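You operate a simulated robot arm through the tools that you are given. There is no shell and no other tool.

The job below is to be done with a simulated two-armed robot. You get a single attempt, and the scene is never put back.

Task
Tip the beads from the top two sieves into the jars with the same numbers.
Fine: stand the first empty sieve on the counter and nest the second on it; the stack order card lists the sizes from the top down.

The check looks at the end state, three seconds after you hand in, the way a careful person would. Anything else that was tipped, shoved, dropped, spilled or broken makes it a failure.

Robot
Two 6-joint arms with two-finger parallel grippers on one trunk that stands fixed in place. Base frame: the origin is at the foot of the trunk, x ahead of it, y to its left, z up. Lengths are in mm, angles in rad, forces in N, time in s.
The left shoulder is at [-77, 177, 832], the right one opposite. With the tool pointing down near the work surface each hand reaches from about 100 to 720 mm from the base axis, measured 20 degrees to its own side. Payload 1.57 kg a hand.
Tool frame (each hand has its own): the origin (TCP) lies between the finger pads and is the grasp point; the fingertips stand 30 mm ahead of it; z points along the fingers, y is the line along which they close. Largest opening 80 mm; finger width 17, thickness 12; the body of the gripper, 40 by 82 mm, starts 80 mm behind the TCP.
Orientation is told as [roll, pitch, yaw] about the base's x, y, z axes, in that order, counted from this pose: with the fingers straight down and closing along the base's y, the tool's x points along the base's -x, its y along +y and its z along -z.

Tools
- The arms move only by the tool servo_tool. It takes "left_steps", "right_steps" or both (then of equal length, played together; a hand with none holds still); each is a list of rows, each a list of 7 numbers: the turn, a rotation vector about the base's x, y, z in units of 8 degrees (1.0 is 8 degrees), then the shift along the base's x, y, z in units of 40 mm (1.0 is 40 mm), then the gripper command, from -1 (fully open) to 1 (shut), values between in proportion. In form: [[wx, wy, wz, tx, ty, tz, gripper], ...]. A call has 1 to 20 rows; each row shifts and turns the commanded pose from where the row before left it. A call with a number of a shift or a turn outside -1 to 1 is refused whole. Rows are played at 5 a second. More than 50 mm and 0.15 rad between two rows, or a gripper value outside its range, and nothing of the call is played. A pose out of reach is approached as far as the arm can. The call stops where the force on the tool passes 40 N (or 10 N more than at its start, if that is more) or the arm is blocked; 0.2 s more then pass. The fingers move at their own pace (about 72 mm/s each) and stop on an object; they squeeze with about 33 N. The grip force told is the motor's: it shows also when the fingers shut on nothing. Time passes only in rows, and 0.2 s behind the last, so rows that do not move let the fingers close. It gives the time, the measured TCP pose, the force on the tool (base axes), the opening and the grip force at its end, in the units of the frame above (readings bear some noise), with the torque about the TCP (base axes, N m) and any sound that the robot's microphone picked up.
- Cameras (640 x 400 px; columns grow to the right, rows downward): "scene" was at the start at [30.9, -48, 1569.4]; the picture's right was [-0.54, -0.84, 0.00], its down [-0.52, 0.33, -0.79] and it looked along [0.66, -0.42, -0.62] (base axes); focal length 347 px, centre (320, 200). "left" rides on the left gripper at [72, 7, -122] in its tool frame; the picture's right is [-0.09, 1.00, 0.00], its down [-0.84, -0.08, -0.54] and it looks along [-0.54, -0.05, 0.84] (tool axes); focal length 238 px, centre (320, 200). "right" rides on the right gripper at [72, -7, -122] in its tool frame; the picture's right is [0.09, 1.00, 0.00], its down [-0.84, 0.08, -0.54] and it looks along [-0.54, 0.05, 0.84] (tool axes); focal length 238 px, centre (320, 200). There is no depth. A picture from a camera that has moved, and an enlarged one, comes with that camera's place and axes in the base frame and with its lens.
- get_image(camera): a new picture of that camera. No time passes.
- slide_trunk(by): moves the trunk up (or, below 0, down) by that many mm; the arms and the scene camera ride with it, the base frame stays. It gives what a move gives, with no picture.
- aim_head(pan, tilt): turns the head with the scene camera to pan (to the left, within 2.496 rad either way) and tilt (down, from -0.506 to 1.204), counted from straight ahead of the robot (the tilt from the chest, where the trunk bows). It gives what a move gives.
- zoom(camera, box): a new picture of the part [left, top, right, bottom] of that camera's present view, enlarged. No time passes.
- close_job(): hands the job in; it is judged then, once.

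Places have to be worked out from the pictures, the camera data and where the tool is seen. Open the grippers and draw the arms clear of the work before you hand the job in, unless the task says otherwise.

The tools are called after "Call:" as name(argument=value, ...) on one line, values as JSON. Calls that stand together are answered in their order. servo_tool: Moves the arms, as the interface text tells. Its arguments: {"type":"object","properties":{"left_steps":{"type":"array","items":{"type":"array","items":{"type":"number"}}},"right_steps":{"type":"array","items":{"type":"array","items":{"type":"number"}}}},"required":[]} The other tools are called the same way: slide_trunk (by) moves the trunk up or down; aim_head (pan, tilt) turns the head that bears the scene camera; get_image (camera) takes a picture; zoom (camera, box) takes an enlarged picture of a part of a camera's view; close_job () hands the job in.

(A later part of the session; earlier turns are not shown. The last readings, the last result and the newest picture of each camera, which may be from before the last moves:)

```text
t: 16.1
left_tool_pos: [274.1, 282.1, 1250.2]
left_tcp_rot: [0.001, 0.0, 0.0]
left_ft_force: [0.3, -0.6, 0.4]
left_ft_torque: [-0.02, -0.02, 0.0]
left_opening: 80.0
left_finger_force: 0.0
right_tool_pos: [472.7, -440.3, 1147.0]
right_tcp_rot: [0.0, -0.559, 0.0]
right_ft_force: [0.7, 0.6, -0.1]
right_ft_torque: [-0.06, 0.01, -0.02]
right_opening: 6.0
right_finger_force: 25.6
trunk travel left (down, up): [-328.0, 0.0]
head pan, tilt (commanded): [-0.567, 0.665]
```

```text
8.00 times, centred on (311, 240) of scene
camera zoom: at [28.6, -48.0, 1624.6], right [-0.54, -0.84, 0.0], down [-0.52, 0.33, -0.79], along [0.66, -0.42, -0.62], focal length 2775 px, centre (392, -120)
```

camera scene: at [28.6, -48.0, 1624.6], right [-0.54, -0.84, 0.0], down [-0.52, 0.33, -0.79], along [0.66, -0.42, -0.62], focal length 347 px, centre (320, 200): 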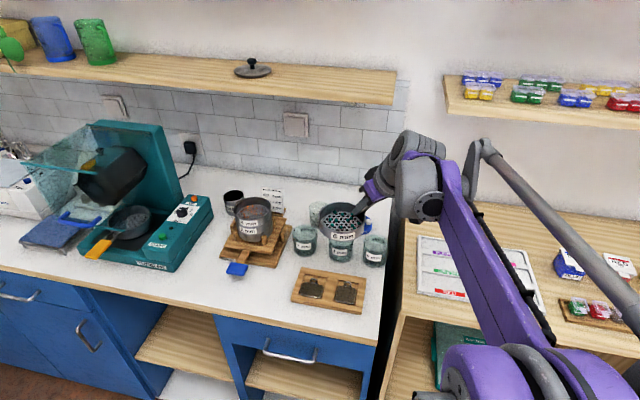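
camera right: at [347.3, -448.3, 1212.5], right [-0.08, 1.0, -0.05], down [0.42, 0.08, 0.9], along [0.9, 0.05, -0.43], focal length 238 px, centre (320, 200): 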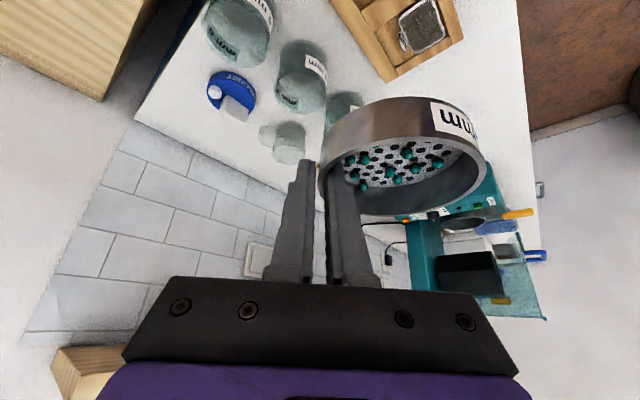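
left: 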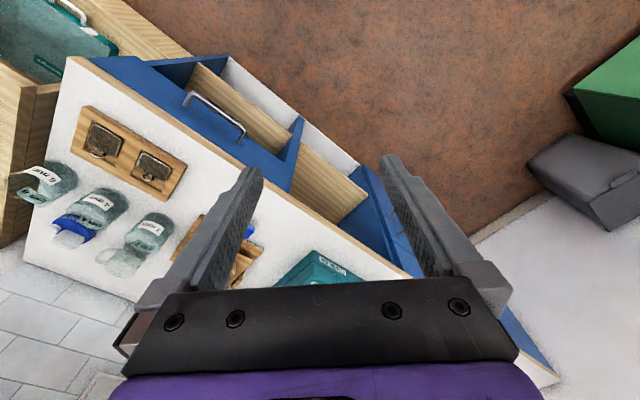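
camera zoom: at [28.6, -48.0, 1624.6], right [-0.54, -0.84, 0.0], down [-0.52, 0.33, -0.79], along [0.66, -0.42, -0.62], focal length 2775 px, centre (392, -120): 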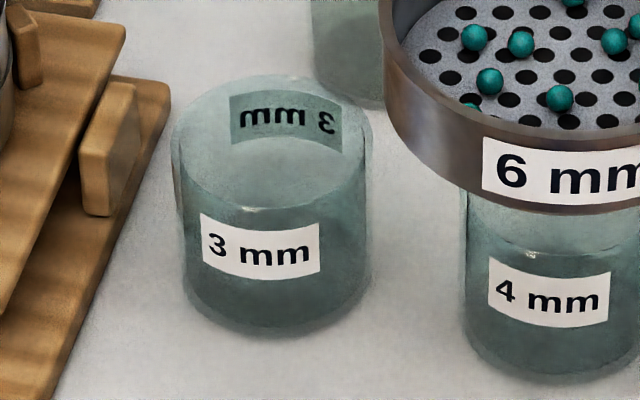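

The two views now agree: jar 6's rim centre is at about (509, -535.5, 953) with R=35, jar 4's at about (577.5, -470, 951), and the counter is at 890. I start the tilt toward the lip opposite the pinch. The first 36° keep the beads in their seats while I bring the lip over jar 6.

Call:
servo_tool(right_steps=[[-0.6865, 0.3021, 0.3125, 0.141, -0.7375, -0.334, 1], [-0.699, 0.2718, 0.3125, 0.141, -0.7375, -0.334, 1], [-0.7102, 0.2411, 0.3125, 0.141, -0.7375, -0.334, 1], [-0.72, 0.2099, 0.3125, 0.141, -0.7375, -0.334, 1], [-0.7285, 0.1783, 0.3125, 0.141, -0.7375, -0.334, 1], [-0.7356, 0.1463, 0.3125, 0.141, -0.7375, -0.334, 1], [0, 0, 0, 0, 0, 0, 1]])

Call:
get_image(camera="scene")

Call:
get_image(camera="right")

Call:
zoom(camera="scene", box=[310, 170, 430, 290])

```text
t: 17.7
left_tool_pos: [272.9, 284.7, 1251.1]
left_tcp_rot: [0.0, 0.0, 0.001]
left_ft_force: [0.4, 0.4, 0.0]
left_ft_torque: [0.04, 0.01, 0.02]
left_opening: 79.8
left_finger_force: 0.2
right_tool_pos: [505.2, -616.1, 1066.4]
right_tcp_rot: [-0.582, -0.219, 0.492]
right_ft_force: [0.7, 0.5, -0.2]
right_ft_torque: [-0.03, -0.02, 0.05]
right_opening: 5.7
right_finger_force: 26.2
trunk travel left (down, up): [-328.0, 0.0]
head pan, tilt (commanded): [-0.567, 0.665]
```

```text
taken
camera scene: at [28.1, -47.4, 1624.6], right [-0.54, -0.84, 0.0], down [-0.52, 0.33, -0.79], along [0.66, -0.42, -0.62], focal length 347 px, centre (320, 200)
```

scene: 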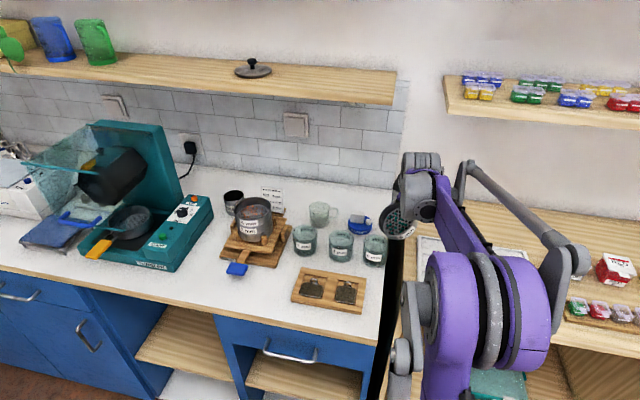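

```text
taken
camera right: at [394.5, -606.4, 1153.5], right [-0.37, 0.75, -0.55], down [0.47, 0.66, 0.58], along [0.8, -0.05, -0.6], focal length 238 px, centre (320, 200)
```

right: 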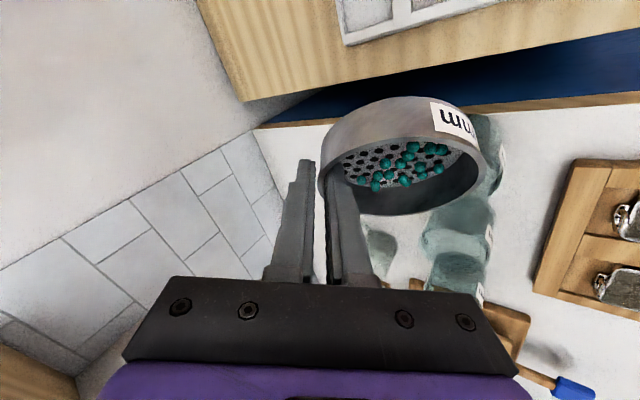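

```text
3.33 times, centred on (370, 230) of scene
camera zoom: at [28.1, -47.4, 1624.6], right [-0.54, -0.84, 0.0], down [-0.52, 0.33, -0.79], along [0.66, -0.42, -0.62], focal length 1156 px, centre (153, 100)
```

zoom: 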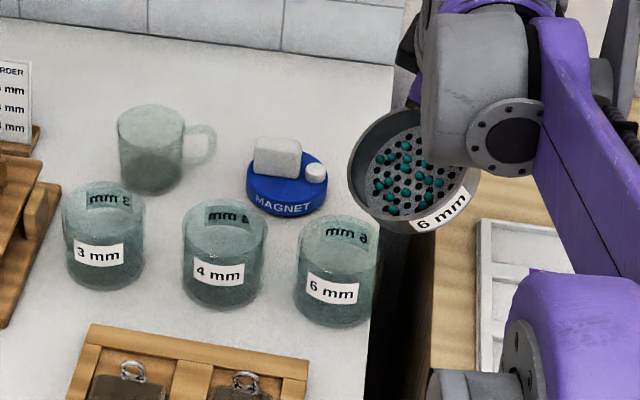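

The pose tracks well, and the lip is above jar 6 with the beads gathering at the lip side. I continue to 66°, keeping the lip over the jar.

Call:
servo_tool(right_steps=[[-0.7413, 0.1141, 0.3125, 0.115, 0.1875, 0.18, 1], [-0.7456, 0.0817, 0.3125, 0.0975, 0.2125, 0.16, 1], [-0.7484, 0.0491, 0.3125, 0.0825, 0.23, 0.0625, 1], [-0.7499, 0.0164, 0.3125, 0.06, 0.2475, 0.0625, 1], [-0.7499, -0.0164, 0.3125, 0.04, 0.26, -0.0125, 1], [0, 0, 0, 0, 0, 0, 1]])

Call:
get_image(camera="right")

Call:
zoom(camera="scene", box=[310, 170, 430, 290])

```text
t: 19.1
left_tool_pos: [274.2, 283.0, 1249.5]
left_tcp_rot: [0.001, 0.001, -0.001]
left_ft_force: [-1.1, -0.3, 0.4]
left_ft_torque: [-0.02, -0.01, 0.02]
left_opening: 79.9
left_finger_force: 0.0
right_tool_pos: [521.3, -569.9, 1085.3]
right_tcp_rot: [-0.985, 0.111, 0.732]
right_ft_force: [0.3, -0.2, -0.6]
right_ft_torque: [0.01, -0.02, 0.02]
right_opening: 6.1
right_finger_force: 25.6
trunk travel left (down, up): [-328.0, 0.0]
head pan, tilt (commanded): [-0.567, 0.665]
```

```text
taken
camera right: at [409.5, -540.2, 1165.0], right [-0.5, 0.29, -0.81], down [0.31, 0.94, 0.14], along [0.81, -0.18, -0.56], focal length 238 px, centre (320, 200)
```

right: 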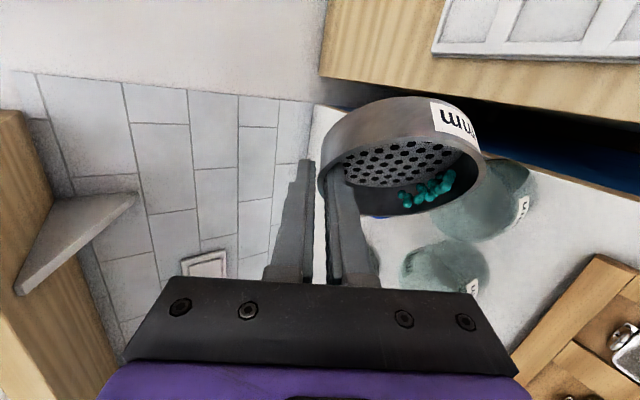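

```text
3.33 times, centred on (370, 230) of scene
camera zoom: at [28.5, -48.2, 1624.6], right [-0.54, -0.84, 0.0], down [-0.52, 0.33, -0.79], along [0.66, -0.42, -0.62], focal length 1156 px, centre (153, 100)
```

zoom: 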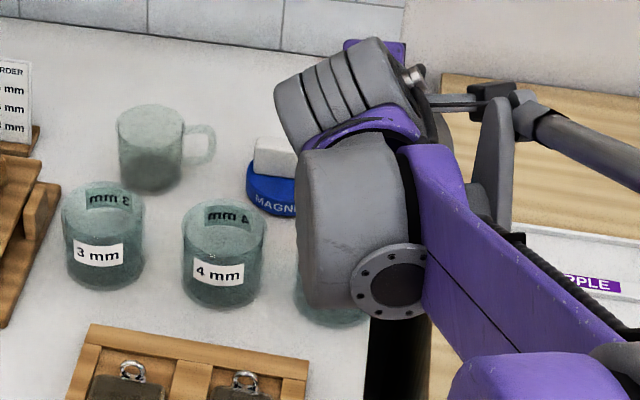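

The beads have gathered at the lip-side wall, directly above jar 6, as predicted. I continue to 84° and lower the lip toward the jar.

Call:
servo_tool(right_steps=[[-0.7484, -0.0491, 0.3125, 0.015, 0.27, -0.0875, 1], [-0.7456, -0.0817, 0.3125, -0.005, 0.2725, -0.1175, 1], [-0.7413, -0.1141, 0.3125, -0.0325, 0.275, -0.1425, 1], [0, 0, 0, 0, 0, 0, 1]])

Call:
zoom(camera="right", box=[300, 70, 580, 270])

Call:
get_image(camera="scene")

```text
t: 20.1
left_tool_pos: [273.8, 282.1, 1251.1]
left_tcp_rot: [0.0, 0.0, 0.001]
left_ft_force: [0.1, 0.6, -1.4]
left_ft_torque: [-0.04, 0.0, 0.03]
left_opening: 80.3
left_finger_force: 0.1
right_tool_pos: [521.4, -537.6, 1070.5]
right_tcp_rot: [-1.241, 0.306, 0.81]
right_ft_force: [-0.6, 0.3, -1.0]
right_ft_torque: [0.0, 0.04, 0.03]
right_opening: 5.9
right_finger_force: 25.8
trunk travel left (down, up): [-328.0, 0.0]
head pan, tilt (commanded): [-0.567, 0.665]
```

```text
2.00 times, centred on (440, 170) of right
camera zoom: at [401.3, -500.2, 1136.5], right [-0.49, -0.04, -0.87], down [0.18, 0.97, -0.15], along [0.85, -0.23, -0.47], focal length 477 px, centre (80, 260)
```

zoom: 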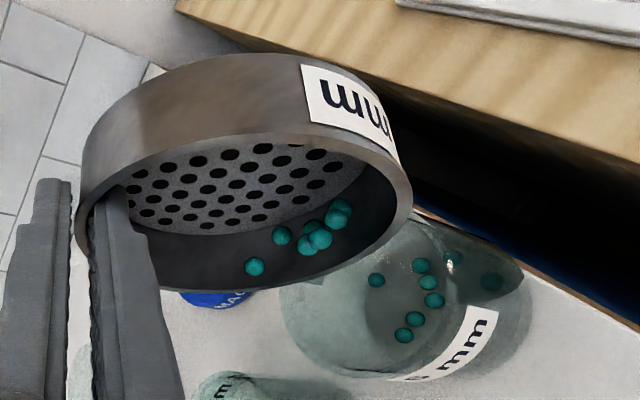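

```text
taken
camera scene: at [28.4, -48.1, 1624.6], right [-0.54, -0.84, 0.0], down [-0.52, 0.33, -0.79], along [0.66, -0.42, -0.62], focal length 347 px, centre (320, 200)
```

scene: 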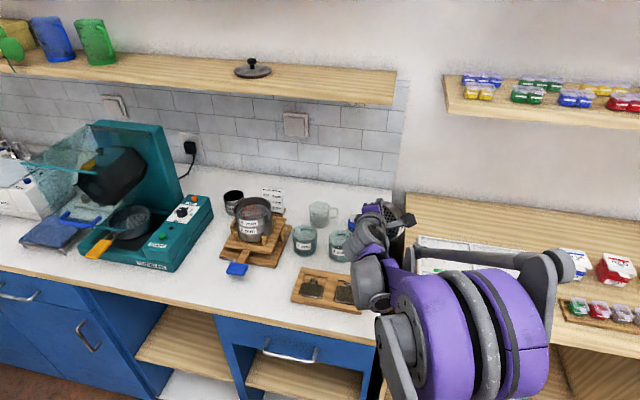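

Seven or so teal beads are already in jar 6 and the rest wait at the lip. I go on in smaller steps to 96°.

Call:
servo_tool(right_steps=[[-0.3678, -0.0731, 0.156, -0.026, 0.135, -0.06, 1], [-0.3678, -0.0731, 0.156, -0.026, 0.135, -0.06, 1], [-0.3643, -0.0892, 0.156, -0.0375, 0.129, -0.049, 1], [-0.3643, -0.0892, 0.156, -0.0375, 0.129, -0.049, 1], [0, 0, 0, 0, 0, 0, 1]])

Call:
zoom(camera="right", box=[300, 70, 580, 270])

```text
t: 21.3
left_tool_pos: [273.5, 282.5, 1252.5]
left_tcp_rot: [-0.001, 0.001, 0.0]
left_ft_force: [-0.5, -0.2, 0.1]
left_ft_torque: [-0.01, 0.02, 0.01]
left_opening: 80.1
left_finger_force: 0.0
right_tool_pos: [516.5, -516.8, 1062.4]
right_tcp_rot: [-1.422, 0.425, 0.83]
right_ft_force: [0.3, -0.1, -0.8]
right_ft_torque: [0.03, -0.03, 0.0]
right_opening: 5.6
right_finger_force: 26.5
trunk travel left (down, up): [-328.0, 0.0]
head pan, tilt (commanded): [-0.567, 0.665]
```

```text
2.00 times, centred on (440, 170) of right
camera zoom: at [391.3, -477.4, 1114.0], right [-0.44, -0.26, -0.86], down [0.11, 0.93, -0.34], along [0.89, -0.25, -0.38], focal length 477 px, centre (80, 260)
```

zoom: 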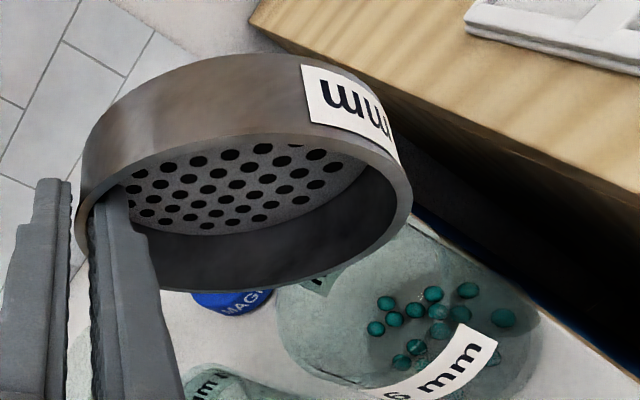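

The sieve looks empty. I tip on to 108° with a pause, to be sure that no bead is left behind the near rim.

Call:
servo_tool(right_steps=[[-0.3622, -0.097, 0, -0.0325, 0.121, -0.0375, 1], [-0.3622, -0.097, 0, -0.0325, 0.121, -0.0375, 1], [-0.3622, -0.097, 0, -0.031, 0.1175, -0.05, 1], [-0.3622, -0.097, 0, -0.031, 0.1175, -0.05, 1], [0, 0, 0, 0, 0, 0, 1], [0, 0, 0, 0, 0, 0, 1]])

Call:
get_image(camera="right")

Call:
zoom(camera="right", box=[420, 170, 580, 270])

```text
t: 22.7
left_tool_pos: [273.6, 283.1, 1250.1]
left_tcp_rot: [-0.001, -0.001, -0.001]
left_ft_force: [-0.9, -0.1, 0.9]
left_ft_torque: [0.01, -0.02, 0.01]
left_opening: 80.3
left_finger_force: 0.1
right_tool_pos: [511.1, -497.0, 1055.8]
right_tcp_rot: [-1.626, 0.528, 0.735]
right_ft_force: [0.1, 0.0, -0.6]
right_ft_torque: [0.04, -0.02, 0.02]
right_opening: 5.8
right_finger_force: 26.1
trunk travel left (down, up): [-328.0, 0.0]
head pan, tilt (commanded): [-0.567, 0.665]
```

```text
taken
camera right: at [384.3, -449.5, 1091.1], right [-0.39, -0.43, -0.81], down [0.14, 0.85, -0.52], along [0.91, -0.31, -0.27], focal length 238 px, centre (320, 200)
```

right: 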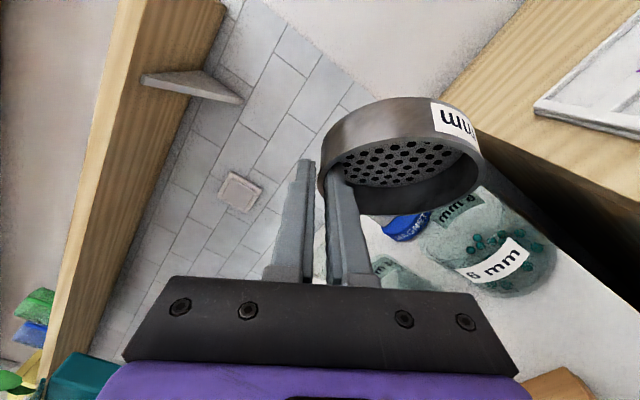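

```text
4.00 times, centred on (500, 220) of right
camera zoom: at [384.3, -449.5, 1091.1], right [-0.39, -0.43, -0.81], down [0.14, 0.85, -0.52], along [0.91, -0.31, -0.27], focal length 953 px, centre (-400, 120)
```

zoom: 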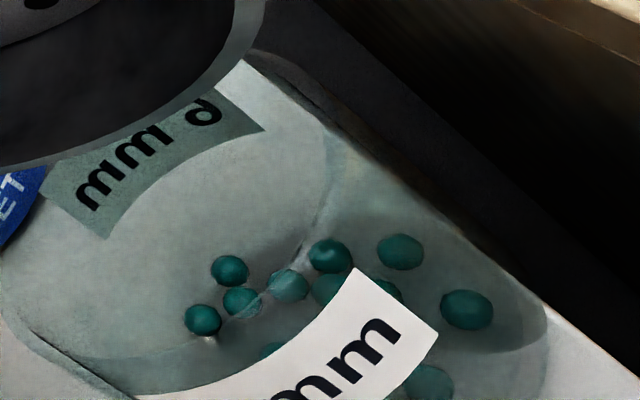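

Jar 6 holds the beads and the sieve is empty. Before turning back I zoom on the free counter area in front of the shaker to choose where to stand the sieve.

Call:
zoom(camera="scene", box=[150, 230, 310, 330])

Call:
zoom(camera="scene", box=[220, 250, 310, 310])

```text
4.00 times, centred on (230, 280) of scene
camera zoom: at [28.5, -48.1, 1624.6], right [-0.54, -0.84, 0.0], down [-0.52, 0.33, -0.79], along [0.66, -0.42, -0.62], focal length 1388 px, centre (680, -120)
```

zoom: 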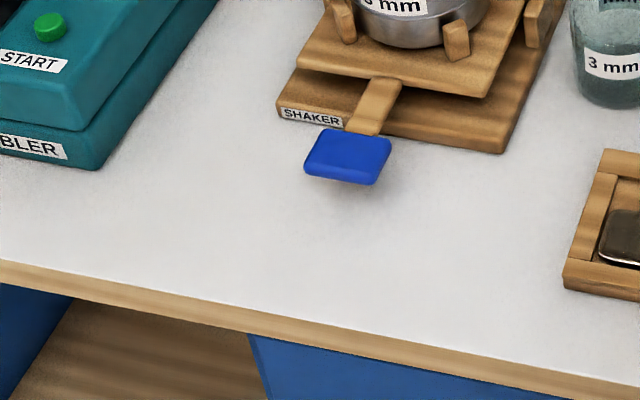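

```text
6.67 times, centred on (265, 280) of scene
camera zoom: at [28.5, -48.1, 1624.6], right [-0.54, -0.84, 0.0], down [-0.52, 0.33, -0.79], along [0.66, -0.42, -0.62], focal length 2313 px, centre (687, -333)
```

zoom: 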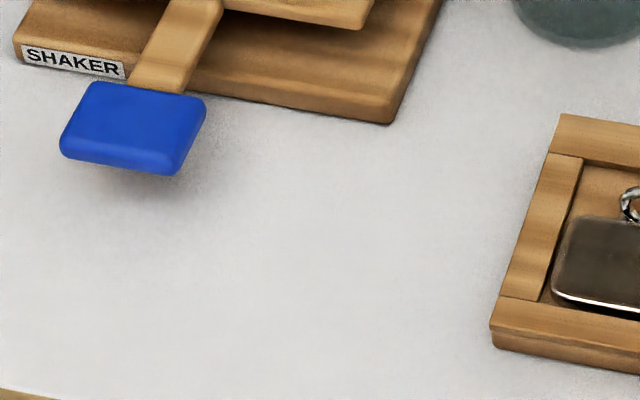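

There's a free spot at about (568, -226), with 15–20 mm to the paddle, the weights tray and the counter edge. I lift off the jar, turn the empty sieve back upright and carry it above that spot.

Call:
servo_tool(right_steps=[[0, 0, 0, 0, 0, 0.64, 1], [0, 0, 0, 0, 0, 0.64, 1], [0.8733, 0.2177, -0.25, 0.0933, 0.37, 0, 1], [0.8803, 0.1871, -0.25, 0.0933, 0.37, 0, 1], [0.8863, 0.1563, -0.25, 0.0933, 0.37, 0, 1], [0.8912, 0.1253, -0.25, 0.0933, 0.37, 0, 1], [0.8951, 0.0941, -0.25, 0.0933, 0.37, 0, 1], [0.8978, 0.0628, -0.25, 0.0933, 0.37, 0, 1], [0.8995, 0.0314, -0.25, 0.0933, 0.37, 0, 1], [0.9, 0, -0.25, 0.0933, 0.37, 0, 1], [0.8995, -0.0314, -0.25, 0.0933, 0.37, 0, 1], [0.8978, -0.0628, -0.25, 0.0933, 0.37, 0, 1], [0.8951, -0.0941, -0.25, 0.0933, 0.37, 0, 1], [0.8912, -0.1253, -0.25, 0.0933, 0.37, 0, 1], [0.8863, -0.1563, -0.25, 0.0933, 0.37, 0, 1], [0.8803, -0.1871, -0.25, 0.0933, 0.37, 0, 1], [0.8733, -0.2177, -0.25, 0.0933, 0.37, 0, 1], [0, 0, 0, 0, 0, 0, 1]])

Call:
get_image(camera="scene")

Call:
get_image(camera="right")

```text
t: 26.5
left_tool_pos: [273.8, 283.9, 1249.9]
left_tcp_rot: [0.001, 0.0, 0.0]
left_ft_force: [-0.2, -0.3, -0.6]
left_ft_torque: [-0.01, -0.01, 0.0]
left_opening: 80.1
left_finger_force: 0.0
right_tool_pos: [565.9, -275.7, 1106.0]
right_tcp_rot: [0.002, -0.559, 0.174]
right_ft_force: [0.4, 0.6, -1.1]
right_ft_torque: [-0.05, -0.02, 0.0]
right_opening: 5.7
right_finger_force: 25.5
trunk travel left (down, up): [-328.0, 0.0]
head pan, tilt (commanded): [-0.567, 0.665]
```

```text
taken
camera scene: at [28.5, -48.0, 1624.6], right [-0.54, -0.84, 0.0], down [-0.52, 0.33, -0.79], along [0.66, -0.42, -0.62], focal length 347 px, centre (320, 200)
```

scene: 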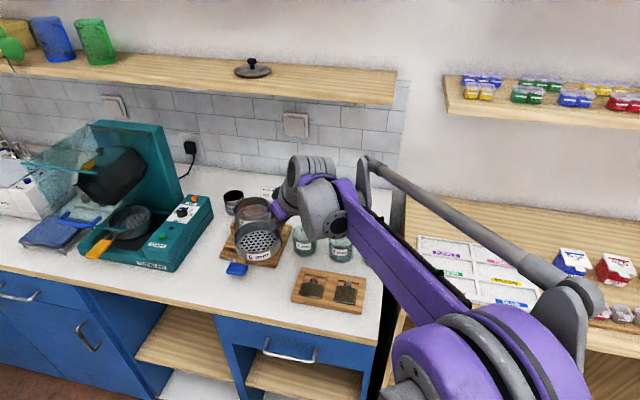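

```text
taken
camera right: at [443.6, -305.6, 1171.3], right [-0.25, 0.97, -0.05], down [0.4, 0.15, 0.9], along [0.88, 0.21, -0.43], focal length 238 px, centre (320, 200)
```

right: 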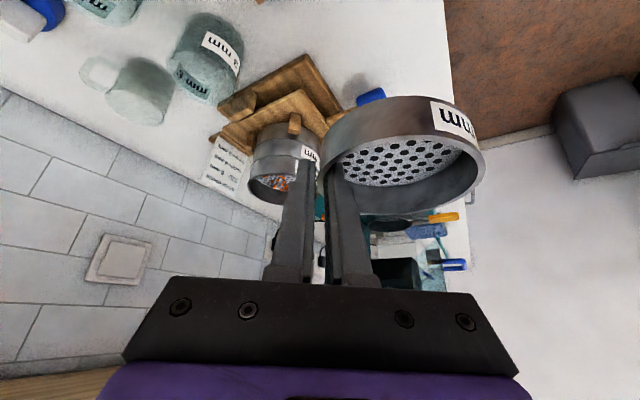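

The sieve is level again, empty, and the grip has not slipped. I go down toward the counter, to about 20 mm above expected contact.

Call:
servo_tool(right_steps=[[0, 0, 0, 0, 0, -0.5, 1], [0, 0, 0, 0, 0, -0.7, 1], [0, 0, 0, 0, 0, -0.7, 1], [0, 0, 0, 0, 0, -0.7, 1], [0, 0, 0, 0, 0, -0.6, 1], [0, 0, 0, 0, 0, -0.45, 1], [0, 0, 0, 0, 0, 0, 1]])

Call:
get_image(camera="right")

Call:
zoom(camera="scene", box=[210, 230, 310, 320])

```text
t: 28.1
left_tool_pos: [273.2, 283.0, 1250.7]
left_tcp_rot: [0.001, 0.0, 0.0]
left_ft_force: [-1.0, -0.5, 0.4]
left_ft_torque: [-0.01, -0.03, 0.02]
left_opening: 80.2
left_finger_force: 0.0
right_tool_pos: [565.6, -275.7, 957.7]
right_tcp_rot: [0.0, -0.559, 0.174]
right_ft_force: [0.9, -0.3, -1.2]
right_ft_torque: [-0.03, 0.02, 0.0]
right_opening: 6.0
right_finger_force: 25.8
trunk travel left (down, up): [-328.0, 0.0]
head pan, tilt (commanded): [-0.567, 0.665]
```

```text
taken
camera right: at [444.0, -306.3, 1023.9], right [-0.25, 0.97, -0.05], down [0.4, 0.15, 0.9], along [0.88, 0.21, -0.43], focal length 238 px, centre (320, 200)
```

right: 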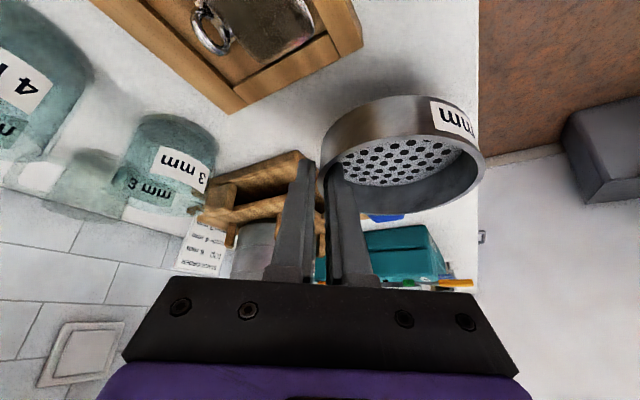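

```text
4.44 times, centred on (260, 275) of scene
camera zoom: at [28.3, -47.9, 1624.6], right [-0.54, -0.84, 0.0], down [-0.52, 0.33, -0.79], along [0.66, -0.42, -0.62], focal length 1542 px, centre (587, -133)
```

zoom: 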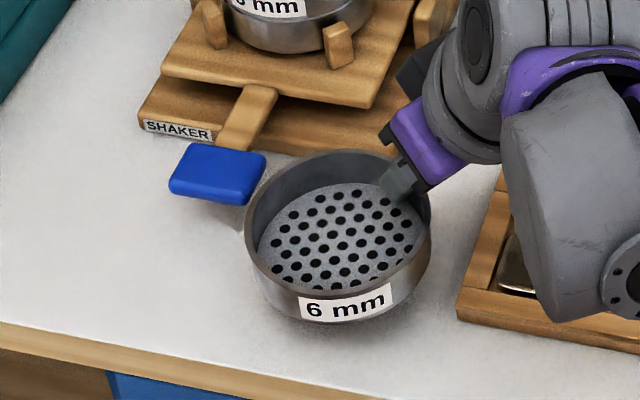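

The sieve hangs over the free spot, clear of the paddle, shaker and tray. I go down in 4 mm steps and watch the force.

Call:
servo_tool(right_steps=[[0, 0, 0, 0, 0, -0.1, 1], [0, 0, 0, 0, 0, -0.1, 1], [0, 0, 0, 0, 0, -0.1, 1], [0, 0, 0, 0, 0, 0, 1]])

Call:
zoom(camera="right", box=[300, 60, 500, 230])

```text
t: 29.1
left_tool_pos: [273.1, 282.7, 1250.5]
left_tcp_rot: [0.001, -0.001, 0.001]
left_ft_force: [-0.2, -1.2, -0.4]
left_ft_torque: [0.0, -0.01, -0.01]
left_opening: 79.9
left_finger_force: 0.1
right_tool_pos: [566.0, -275.7, 948.5]
right_tcp_rot: [0.001, -0.558, 0.173]
right_ft_force: [0.3, 1.2, -1.3]
right_ft_torque: [-0.05, 0.0, -0.01]
right_opening: 5.6
right_finger_force: 25.7
trunk travel left (down, up): [-328.0, 0.0]
head pan, tilt (commanded): [-0.567, 0.665]
```

```text
2.35 times, centred on (400, 145) of right
camera zoom: at [444.6, -305.8, 1013.3], right [-0.25, 0.97, -0.05], down [0.4, 0.15, 0.9], along [0.88, 0.21, -0.43], focal length 561 px, centre (132, 329)
```

zoom: 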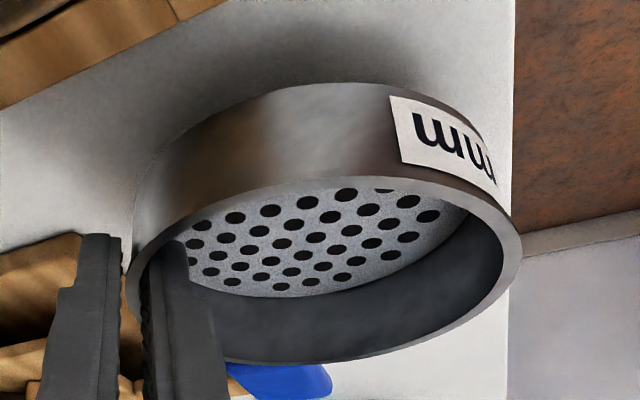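

No contact yet. The body below the rim measures about 26 mm, so contact should come at a TCP height near 930. I continue in small steps.

Call:
servo_tool(right_steps=[[0, 0, 0, 0, 0, -0.08, 1], [0, 0, 0, 0, 0, -0.08, 1], [0, 0, 0, 0, 0, -0.08, 1], [0, 0, 0, 0, 0, 0, 1]])

Call:
zoom(camera="scene", box=[230, 245, 300, 305])

```text
t: 30.1
left_tool_pos: [274.1, 282.9, 1251.0]
left_tcp_rot: [0.0, 0.0, -0.002]
left_ft_force: [0.5, 0.2, -0.1]
left_ft_torque: [0.02, 0.0, 0.02]
left_opening: 79.9
left_finger_force: 0.0
right_tool_pos: [566.6, -276.8, 938.7]
right_tcp_rot: [0.002, -0.559, 0.174]
right_ft_force: [-0.9, 0.7, -0.4]
right_ft_torque: [-0.05, 0.04, 0.03]
right_opening: 6.0
right_finger_force: 25.3
trunk travel left (down, up): [-328.0, 0.0]
head pan, tilt (commanded): [-0.567, 0.665]
```

```text
6.67 times, centred on (265, 275) of scene
camera zoom: at [28.4, -48.0, 1624.6], right [-0.54, -0.84, 0.0], down [-0.52, 0.33, -0.79], along [0.66, -0.42, -0.62], focal length 2313 px, centre (687, -300)
```

zoom: 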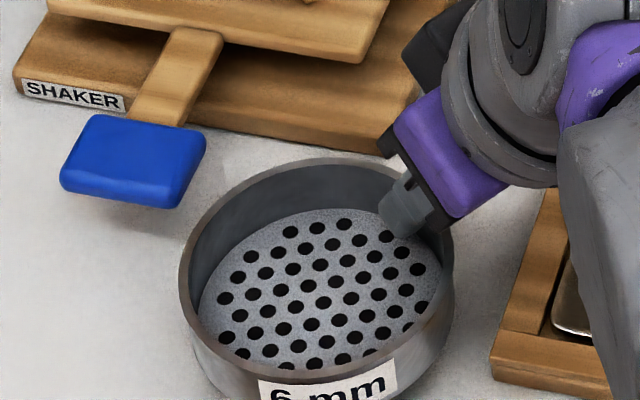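

Still free. I continue with 2 mm steps.

Call:
servo_tool(right_steps=[[0, 0, 0, 0, 0, -0.05, 1], [0, 0, 0, 0, 0, -0.05, 1], [0, 0, 0, 0, 0, -0.05, 1], [0, 0, 0, 0, 0, 0, 1]])

```text
t: 31.1
left_tool_pos: [274.0, 282.9, 1249.5]
left_tcp_rot: [0.001, 0.001, -0.001]
left_ft_force: [0.5, -0.2, 0.2]
left_ft_torque: [0.03, 0.02, 0.02]
left_opening: 79.9
left_finger_force: 0.1
right_tool_pos: [566.9, -276.3, 932.0]
right_tcp_rot: [-0.001, -0.558, 0.175]
right_ft_force: [-0.5, -0.2, -0.2]
right_ft_torque: [-0.04, -0.02, 0.02]
right_opening: 5.6
right_finger_force: 25.8
trunk travel left (down, up): [-328.0, 0.0]
head pan, tilt (commanded): [-0.567, 0.665]
```

No clear contact force yet, so I go on with finer steps.

Call:
servo_tool(right_steps=[[0, 0, 0, 0, 0, -0.03, 1], [0, 0, 0, 0, 0, -0.03, 1], [0, 0, 0, 0, 0, 0, 1]])

Call:
zoom(camera="right", box=[300, 60, 500, 230])

```text
t: 31.9
left_tool_pos: [273.6, 282.8, 1249.8]
left_tcp_rot: [0.0, 0.0, 0.0]
left_ft_force: [0.2, 0.5, 0.1]
left_ft_torque: [-0.01, -0.03, 0.0]
left_opening: 80.0
left_finger_force: 0.0
right_tool_pos: [566.7, -275.6, 930.3]
right_tcp_rot: [-0.001, -0.559, 0.175]
right_ft_force: [0.5, 0.6, -0.7]
right_ft_torque: [-0.05, -0.02, 0.0]
right_opening: 5.9
right_finger_force: 25.6
trunk travel left (down, up): [-328.0, 0.0]
head pan, tilt (commanded): [-0.567, 0.665]
```

```text
2.35 times, centred on (400, 145) of right
camera zoom: at [444.5, -305.1, 995.0], right [-0.25, 0.97, -0.05], down [0.4, 0.15, 0.9], along [0.88, 0.21, -0.43], focal length 561 px, centre (132, 329)
```

zoom: 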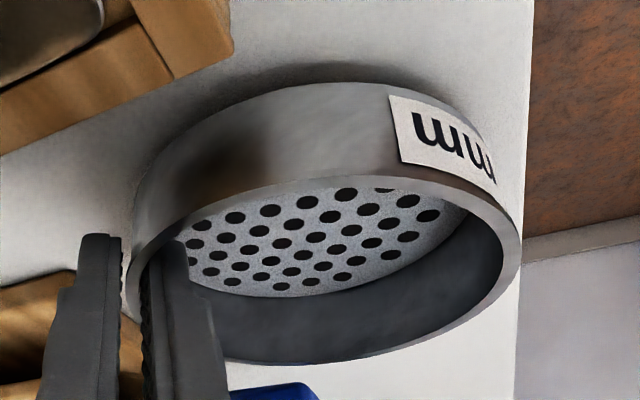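

The contact shadow is closing in under the sieve. I keep stepping down about 1 mm at a time.

Call:
servo_tool(right_steps=[[0, 0, 0, 0, 0, -0.03, 1], [0, 0, 0, 0, 0, -0.03, 1], [0, 0, 0, 0, 0, 0, 1]])

Call:
servo_tool(right_steps=[[0, 0, 0, 0, 0, -0.03, 1], [0, 0, 0, 0, 0, 0, 1]])

```text
t: 32.7
left_tool_pos: [272.2, 284.0, 1251.3]
left_tcp_rot: [0.0, 0.0, -0.001]
left_ft_force: [0.0, -0.1, 1.0]
left_ft_torque: [-0.01, 0.01, 0.03]
left_opening: 79.7
left_finger_force: 0.0
right_tool_pos: [566.5, -276.1, 927.8]
right_tcp_rot: [0.0, -0.56, 0.173]
right_ft_force: [0.0, -0.5, 6.3]
right_ft_torque: [0.02, 0.08, 0.0]
right_opening: 5.7
right_finger_force: 25.1
trunk travel left (down, up): [-328.0, 0.0]
head pan, tilt (commanded): [-0.567, 0.665]
```

```text
t: 33.3
left_tool_pos: [272.4, 282.6, 1250.5]
left_tcp_rot: [0.0, -0.001, -0.001]
left_ft_force: [1.0, 0.5, -0.4]
left_ft_torque: [0.0, -0.02, 0.0]
left_opening: 80.2
left_finger_force: 0.0
right_tool_pos: [567.3, -276.0, 926.7]
right_tcp_rot: [-0.001, -0.563, 0.173]
right_ft_force: [3.9, -1.4, 18.2]
right_ft_torque: [0.08, -0.15, -0.03]
right_opening: 5.8
right_finger_force: 25.9
trunk travel left (down, up): [-328.0, 0.0]
head pan, tilt (commanded): [-0.567, 0.665]
```

Contact at a TCP height of about 928. I back off 1.4 mm to take the push off, then open slightly to release.

Call:
servo_tool(right_steps=[[0, 0, 0, 0, 0, 0.035, 1], [0, 0, 0, 0, 0, 0, 1]])

Call:
servo_tool(right_steps=[[0, 0, 0, 0, 0, 0, 0.8], [0, 0, 0, 0, 0, 0, 0.65], [0, 0, 0, 0, 0, 0, 0.65]])

Call:
zoom(camera="right", box=[260, 60, 500, 230])

Call:
zoom(camera="scene", box=[220, 240, 310, 320])

```text
t: 33.9
left_tool_pos: [273.3, 282.8, 1251.4]
left_tcp_rot: [-0.001, -0.002, -0.002]
left_ft_force: [0.7, 0.3, -0.1]
left_ft_torque: [-0.02, -0.01, 0.01]
left_opening: 80.1
left_finger_force: 0.0
right_tool_pos: [565.9, -276.6, 929.1]
right_tcp_rot: [0.0, -0.556, 0.175]
right_ft_force: [4.8, -0.9, 13.7]
right_ft_torque: [0.06, -0.33, -0.07]
right_opening: 5.6
right_finger_force: 26.1
trunk travel left (down, up): [-328.0, 0.0]
head pan, tilt (commanded): [-0.567, 0.665]
```

```text
t: 34.7
left_tool_pos: [273.5, 283.7, 1250.8]
left_tcp_rot: [0.0, 0.0, 0.0]
left_ft_force: [0.2, 0.0, 0.5]
left_ft_torque: [0.01, -0.01, -0.01]
left_opening: 80.0
left_finger_force: 0.1
right_tool_pos: [566.4, -277.0, 927.9]
right_tcp_rot: [-0.001, -0.559, 0.176]
right_ft_force: [-0.4, -0.1, 0.7]
right_ft_torque: [0.0, 0.05, 0.02]
right_opening: 13.9
right_finger_force: 0.1
trunk travel left (down, up): [-328.0, 0.0]
head pan, tilt (commanded): [-0.567, 0.665]
```

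```text
2.35 times, centred on (380, 145) of right
camera zoom: at [444.1, -305.8, 992.8], right [-0.25, 0.97, -0.05], down [0.4, 0.15, 0.9], along [0.88, 0.21, -0.43], focal length 561 px, centre (179, 329)
```

zoom: 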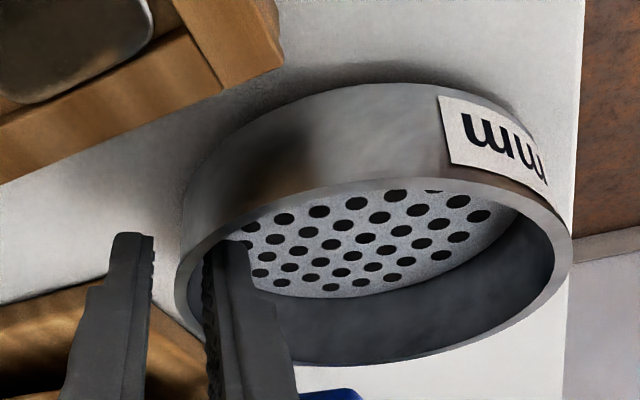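

```text
5.00 times, centred on (265, 280) of scene
camera zoom: at [28.3, -48.0, 1624.6], right [-0.54, -0.84, 0.0], down [-0.52, 0.33, -0.79], along [0.66, -0.42, -0.62], focal length 1735 px, centre (595, -200)
```

zoom: 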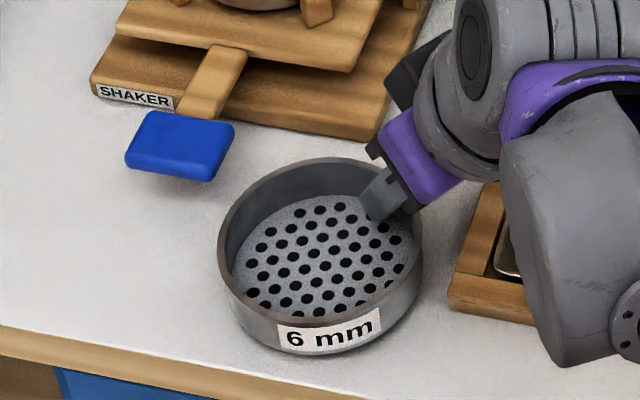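

The 6 mm sieve stands flat on the counter and is released. I lift straight up and then look at it from above to measure its place for the nesting.

Call:
servo_tool(right_steps=[[0, 0, 0, 0, 0, 0.3, 0.6], [0, 0, 0, 0, 0, 0.6, 0.5], [0, 0, 0, 0, 0, 0.8, 0], [0, 0, 0, 0, 0, 0.8, 0], [0, 0, 0, 0, 0, 0.8, 0], [0, 0, 0, 0, 0, 0, 0]])

Call:
get_image(camera="right")

Call:
zoom(camera="scene", box=[225, 245, 305, 315])

```text
t: 36.1
left_tool_pos: [274.4, 282.4, 1250.5]
left_tcp_rot: [0.001, -0.001, 0.0]
left_ft_force: [-0.4, 0.5, -0.1]
left_ft_torque: [0.01, 0.01, 0.02]
left_opening: 80.2
left_finger_force: 0.0
right_tool_pos: [563.3, -273.0, 1060.3]
right_tcp_rot: [0.0, -0.558, 0.173]
right_ft_force: [0.1, -0.4, 0.3]
right_ft_torque: [0.02, -0.02, 0.01]
right_opening: 39.8
right_finger_force: 0.1
trunk travel left (down, up): [-328.0, 0.0]
head pan, tilt (commanded): [-0.567, 0.665]
```

```text
taken
camera right: at [441.1, -303.0, 1126.0], right [-0.25, 0.97, -0.05], down [0.4, 0.15, 0.9], along [0.88, 0.21, -0.43], focal length 238 px, centre (320, 200)
```

right: 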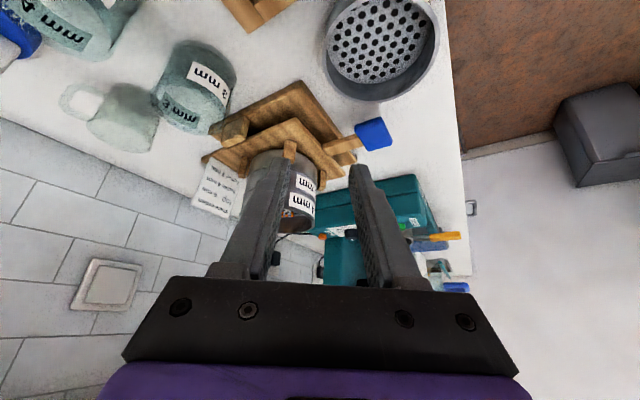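

```text
5.71 times, centred on (265, 280) of scene
camera zoom: at [28.7, -48.2, 1624.6], right [-0.54, -0.84, 0.0], down [-0.52, 0.33, -0.79], along [0.66, -0.42, -0.62], focal length 1982 px, centre (634, -257)
```

zoom: 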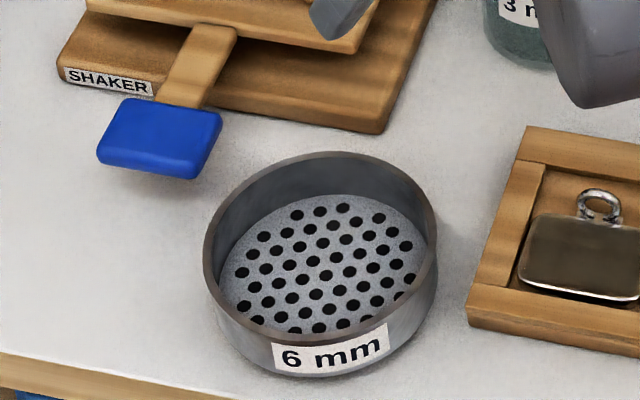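

The 6 mm sieve stands at about (567.5, -227) with its rim at 913. I go back above the stack in the same hand orientation as before, for the 4 mm sieve.

Call:
servo_tool(right_steps=[[0, 0, 0, 0, 0, 0.6, 0], [0, 0, -0.3125, 0.6, -0.264, 0.4, 0], [0, 0, -0.3125, 0.756, -0.264, 0.1, 0], [0, 0, -0.3125, 0.756, -0.264, 0.1, 0], [0, 0, -0.3125, 0.756, -0.264, 0, 0], [0, 0, 0, 0.756, -0.264, 0, 0], [0, 0, 0, 0.756, -0.264, 0, 0], [0, 0, 0, 0, 0, 0, 0]])

Call:
get_image(camera="right")

Call:
zoom(camera="right", box=[300, 0, 460, 100])

Call:
zoom(camera="scene", box=[225, 180, 285, 230])

```text
t: 37.9
left_tool_pos: [272.8, 282.7, 1251.0]
left_tcp_rot: [-0.001, 0.0, 0.001]
left_ft_force: [-0.1, 0.2, 0.3]
left_ft_torque: [0.03, 0.0, -0.01]
left_opening: 79.9
left_finger_force: 0.0
right_tool_pos: [741.0, -339.1, 1110.4]
right_tcp_rot: [0.0, -0.559, 0.0]
right_ft_force: [-0.1, 0.6, 0.1]
right_ft_torque: [-0.02, -0.02, 0.01]
right_opening: 40.1
right_finger_force: 0.1
trunk travel left (down, up): [-328.0, 0.0]
head pan, tilt (commanded): [-0.567, 0.665]
```

```text
taken
camera right: at [615.8, -346.6, 1174.1], right [-0.08, 1.0, -0.05], down [0.42, 0.08, 0.9], along [0.9, 0.05, -0.43], focal length 238 px, centre (320, 200)
```

right: 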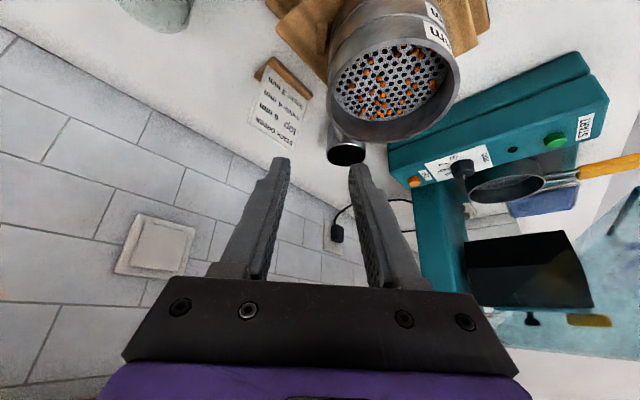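

```text
4.00 times, centred on (380, 50) of right
camera zoom: at [615.8, -346.6, 1174.1], right [-0.08, 1.0, -0.05], down [0.42, 0.08, 0.9], along [0.9, 0.05, -0.43], focal length 953 px, centre (80, 800)
```

zoom: 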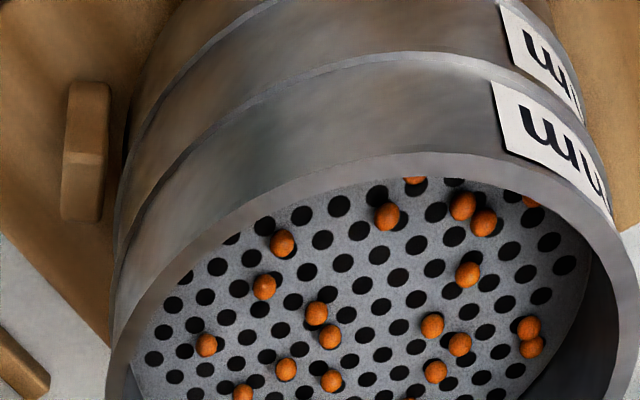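

```text
8.00 times, centred on (255, 205) of scene
camera zoom: at [27.5, -47.5, 1624.6], right [-0.54, -0.84, 0.0], down [-0.52, 0.33, -0.79], along [0.66, -0.42, -0.62], focal length 2775 px, centre (840, 160)
```

zoom: 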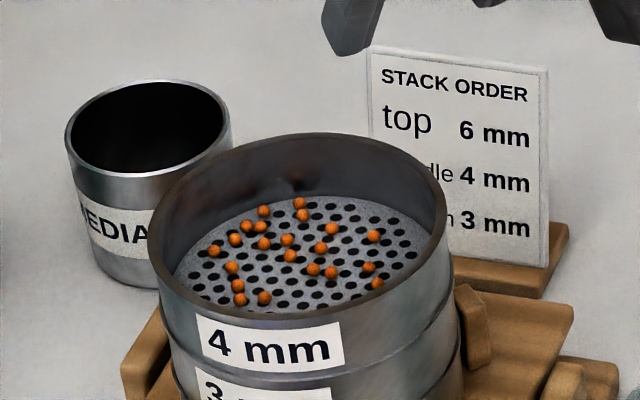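

I take a full-rim zoom of the 4 mm sieve to fit its circle.

Call:
zoom(camera="right", box=[310, 20, 480, 150])

Call:
zoom(camera="right", box=[320, 80, 460, 150])

```text
3.08 times, centred on (395, 85) of right
camera zoom: at [615.8, -346.6, 1174.1], right [-0.08, 1.0, -0.05], down [0.42, 0.08, 0.9], along [0.9, 0.05, -0.43], focal length 733 px, centre (89, 554)
```

zoom: 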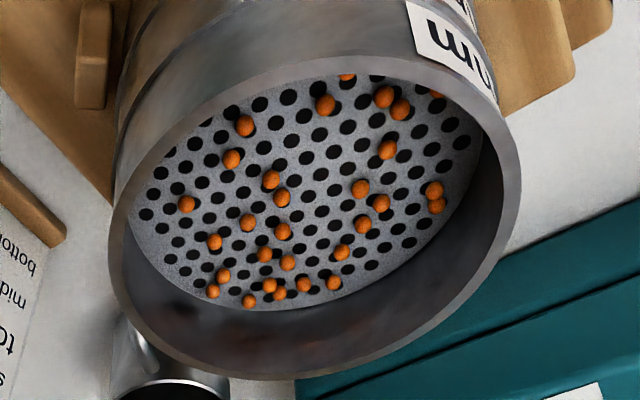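

```text
4.57 times, centred on (390, 115) of right
camera zoom: at [615.8, -346.6, 1174.1], right [-0.08, 1.0, -0.05], down [0.42, 0.08, 0.9], along [0.9, 0.05, -0.43], focal length 1090 px, centre (0, 589)
```

zoom: 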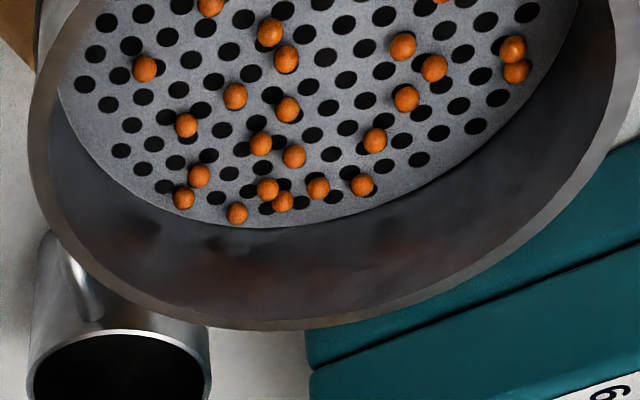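

The 4 mm rim's centre is at (753.4, -287.6) with height 1018, and 28 orange beads lie on the mesh. I go down to just above its right wall with the same offset as before.

Call:
servo_tool(right_steps=[[0, 0, 0, 0.035, 0.03, -0.5, 0], [0, 0, 0, 0.035, 0.03, -0.5, 0], [0, 0, 0, 0, 0, -0.375, 0], [0, 0, 0, 0, 0, 0, 0]])

Call:
get_image(camera="right")

Call:
zoom(camera="right", box=[260, 90, 400, 200])

```text
t: 38.9
left_tool_pos: [273.4, 283.7, 1250.0]
left_tcp_rot: [-0.001, 0.001, -0.001]
left_ft_force: [0.1, -1.1, 0.3]
left_ft_torque: [-0.01, 0.0, 0.01]
left_opening: 80.2
left_finger_force: 0.1
right_tool_pos: [743.4, -337.9, 1053.9]
right_tcp_rot: [0.001, -0.557, 0.001]
right_ft_force: [-0.2, 0.1, 0.3]
right_ft_torque: [0.01, 0.04, 0.0]
right_opening: 39.8
right_finger_force: 0.0
trunk travel left (down, up): [-328.0, 0.0]
head pan, tilt (commanded): [-0.567, 0.665]
```

```text
taken
camera right: at [618.0, -345.6, 1118.4], right [-0.08, 1.0, -0.05], down [0.42, 0.08, 0.9], along [0.9, 0.05, -0.43], focal length 238 px, centre (320, 200)
```

right: 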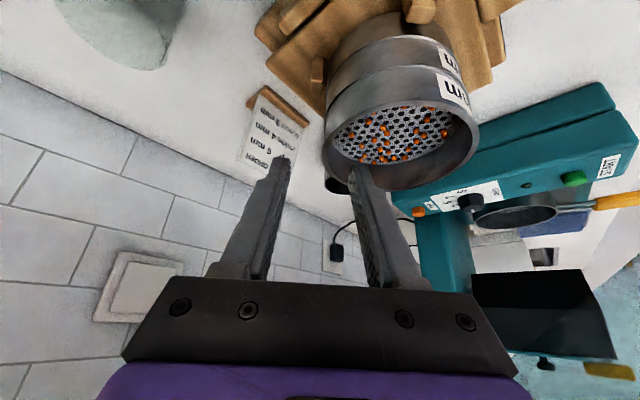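

```text
3.64 times, centred on (330, 145) of right
camera zoom: at [618.0, -345.6, 1118.4], right [-0.08, 1.0, -0.05], down [0.42, 0.08, 0.9], along [0.9, 0.05, -0.43], focal length 867 px, centre (284, 400)
```

zoom: 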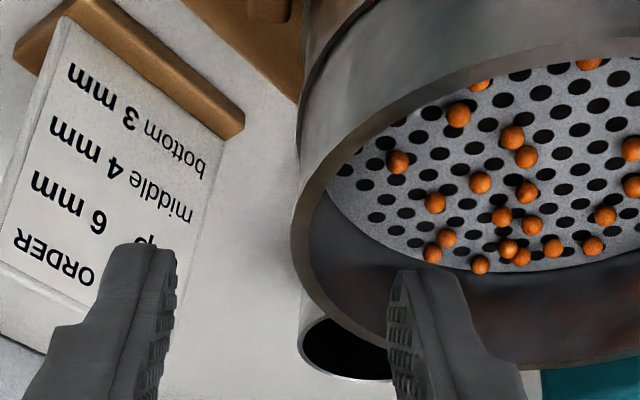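

The hand is aligned to within about 2 mm. I shift +1.7 mm in y, then go down 23 mm around the wall.

Call:
servo_tool(right_steps=[[0, 0, 0, 0, 0.042, -0.2, 0], [0, 0, 0, 0, 0, -0.2, 0], [0, 0, 0, 0, 0, -0.175, 0.4], [0, 0, 0, 0, 0, 0, 0.7], [0, 0, 0, 0, 0, 0, 0.7]])

Call:
zoom(camera="right", box=[270, 130, 370, 210])

Call:
zoom(camera="scene", box=[230, 170, 300, 230])

```text
t: 40.1
left_tool_pos: [272.8, 282.8, 1250.4]
left_tcp_rot: [0.001, 0.0, -0.001]
left_ft_force: [0.1, 0.4, -0.7]
left_ft_torque: [-0.01, -0.02, -0.01]
left_opening: 79.9
left_finger_force: 0.0
right_tool_pos: [744.9, -335.2, 1029.5]
right_tcp_rot: [-0.001, -0.559, 0.001]
right_ft_force: [-0.9, 0.2, 0.7]
right_ft_torque: [-0.03, 0.01, -0.02]
right_opening: 12.1
right_finger_force: 0.1
trunk travel left (down, up): [-328.0, 0.0]
head pan, tilt (commanded): [-0.567, 0.665]
```

```text
5.00 times, centred on (320, 170) of right
camera zoom: at [619.3, -343.0, 1094.8], right [-0.08, 1.0, -0.05], down [0.42, 0.08, 0.9], along [0.9, 0.05, -0.43], focal length 1192 px, centre (320, 350)
```

zoom: 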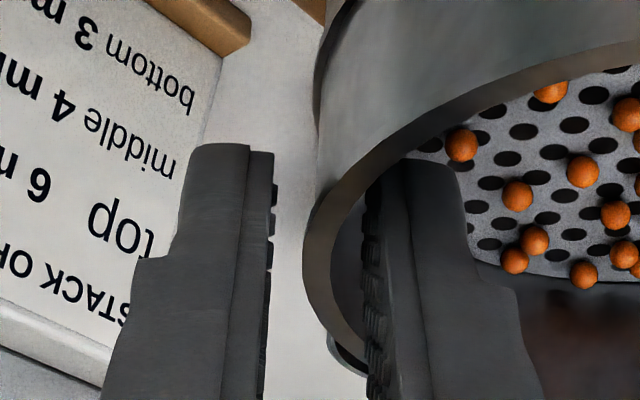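

```text
6.67 times, centred on (265, 200) of scene
camera zoom: at [28.4, -48.0, 1624.6], right [-0.54, -0.84, 0.0], down [-0.52, 0.33, -0.79], along [0.66, -0.42, -0.62], focal length 2313 px, centre (687, 200)
```

zoom: 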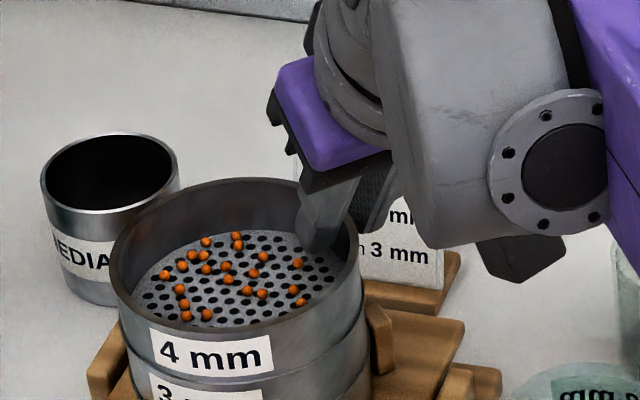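

The wall is centred with equal gaps. I close the gripper fully.

Call:
servo_tool(right_steps=[[0, 0, 0, 0, 0, 0, 0.8], [0, 0, 0, 0, 0, 0, 0.9], [0, 0, 0, 0, 0, 0, 1], [0, 0, 0, 0, 0, 0, 1], [0, 0, 0, 0, 0, 0, 1]])

```text
t: 41.3
left_tool_pos: [273.5, 284.3, 1250.8]
left_tcp_rot: [0.001, 0.0, 0.001]
left_ft_force: [-1.2, -0.1, -0.4]
left_ft_torque: [0.01, 0.02, 0.03]
left_opening: 80.0
left_finger_force: 0.1
right_tool_pos: [744.2, -336.4, 1030.9]
right_tcp_rot: [-0.001, -0.557, 0.0]
right_ft_force: [-0.4, -1.7, 0.8]
right_ft_torque: [-0.05, 0.01, 0.03]
right_opening: 5.9
right_finger_force: 26.0
trunk travel left (down, up): [-328.0, 0.0]
head pan, tilt (commanded): [-0.567, 0.665]
```

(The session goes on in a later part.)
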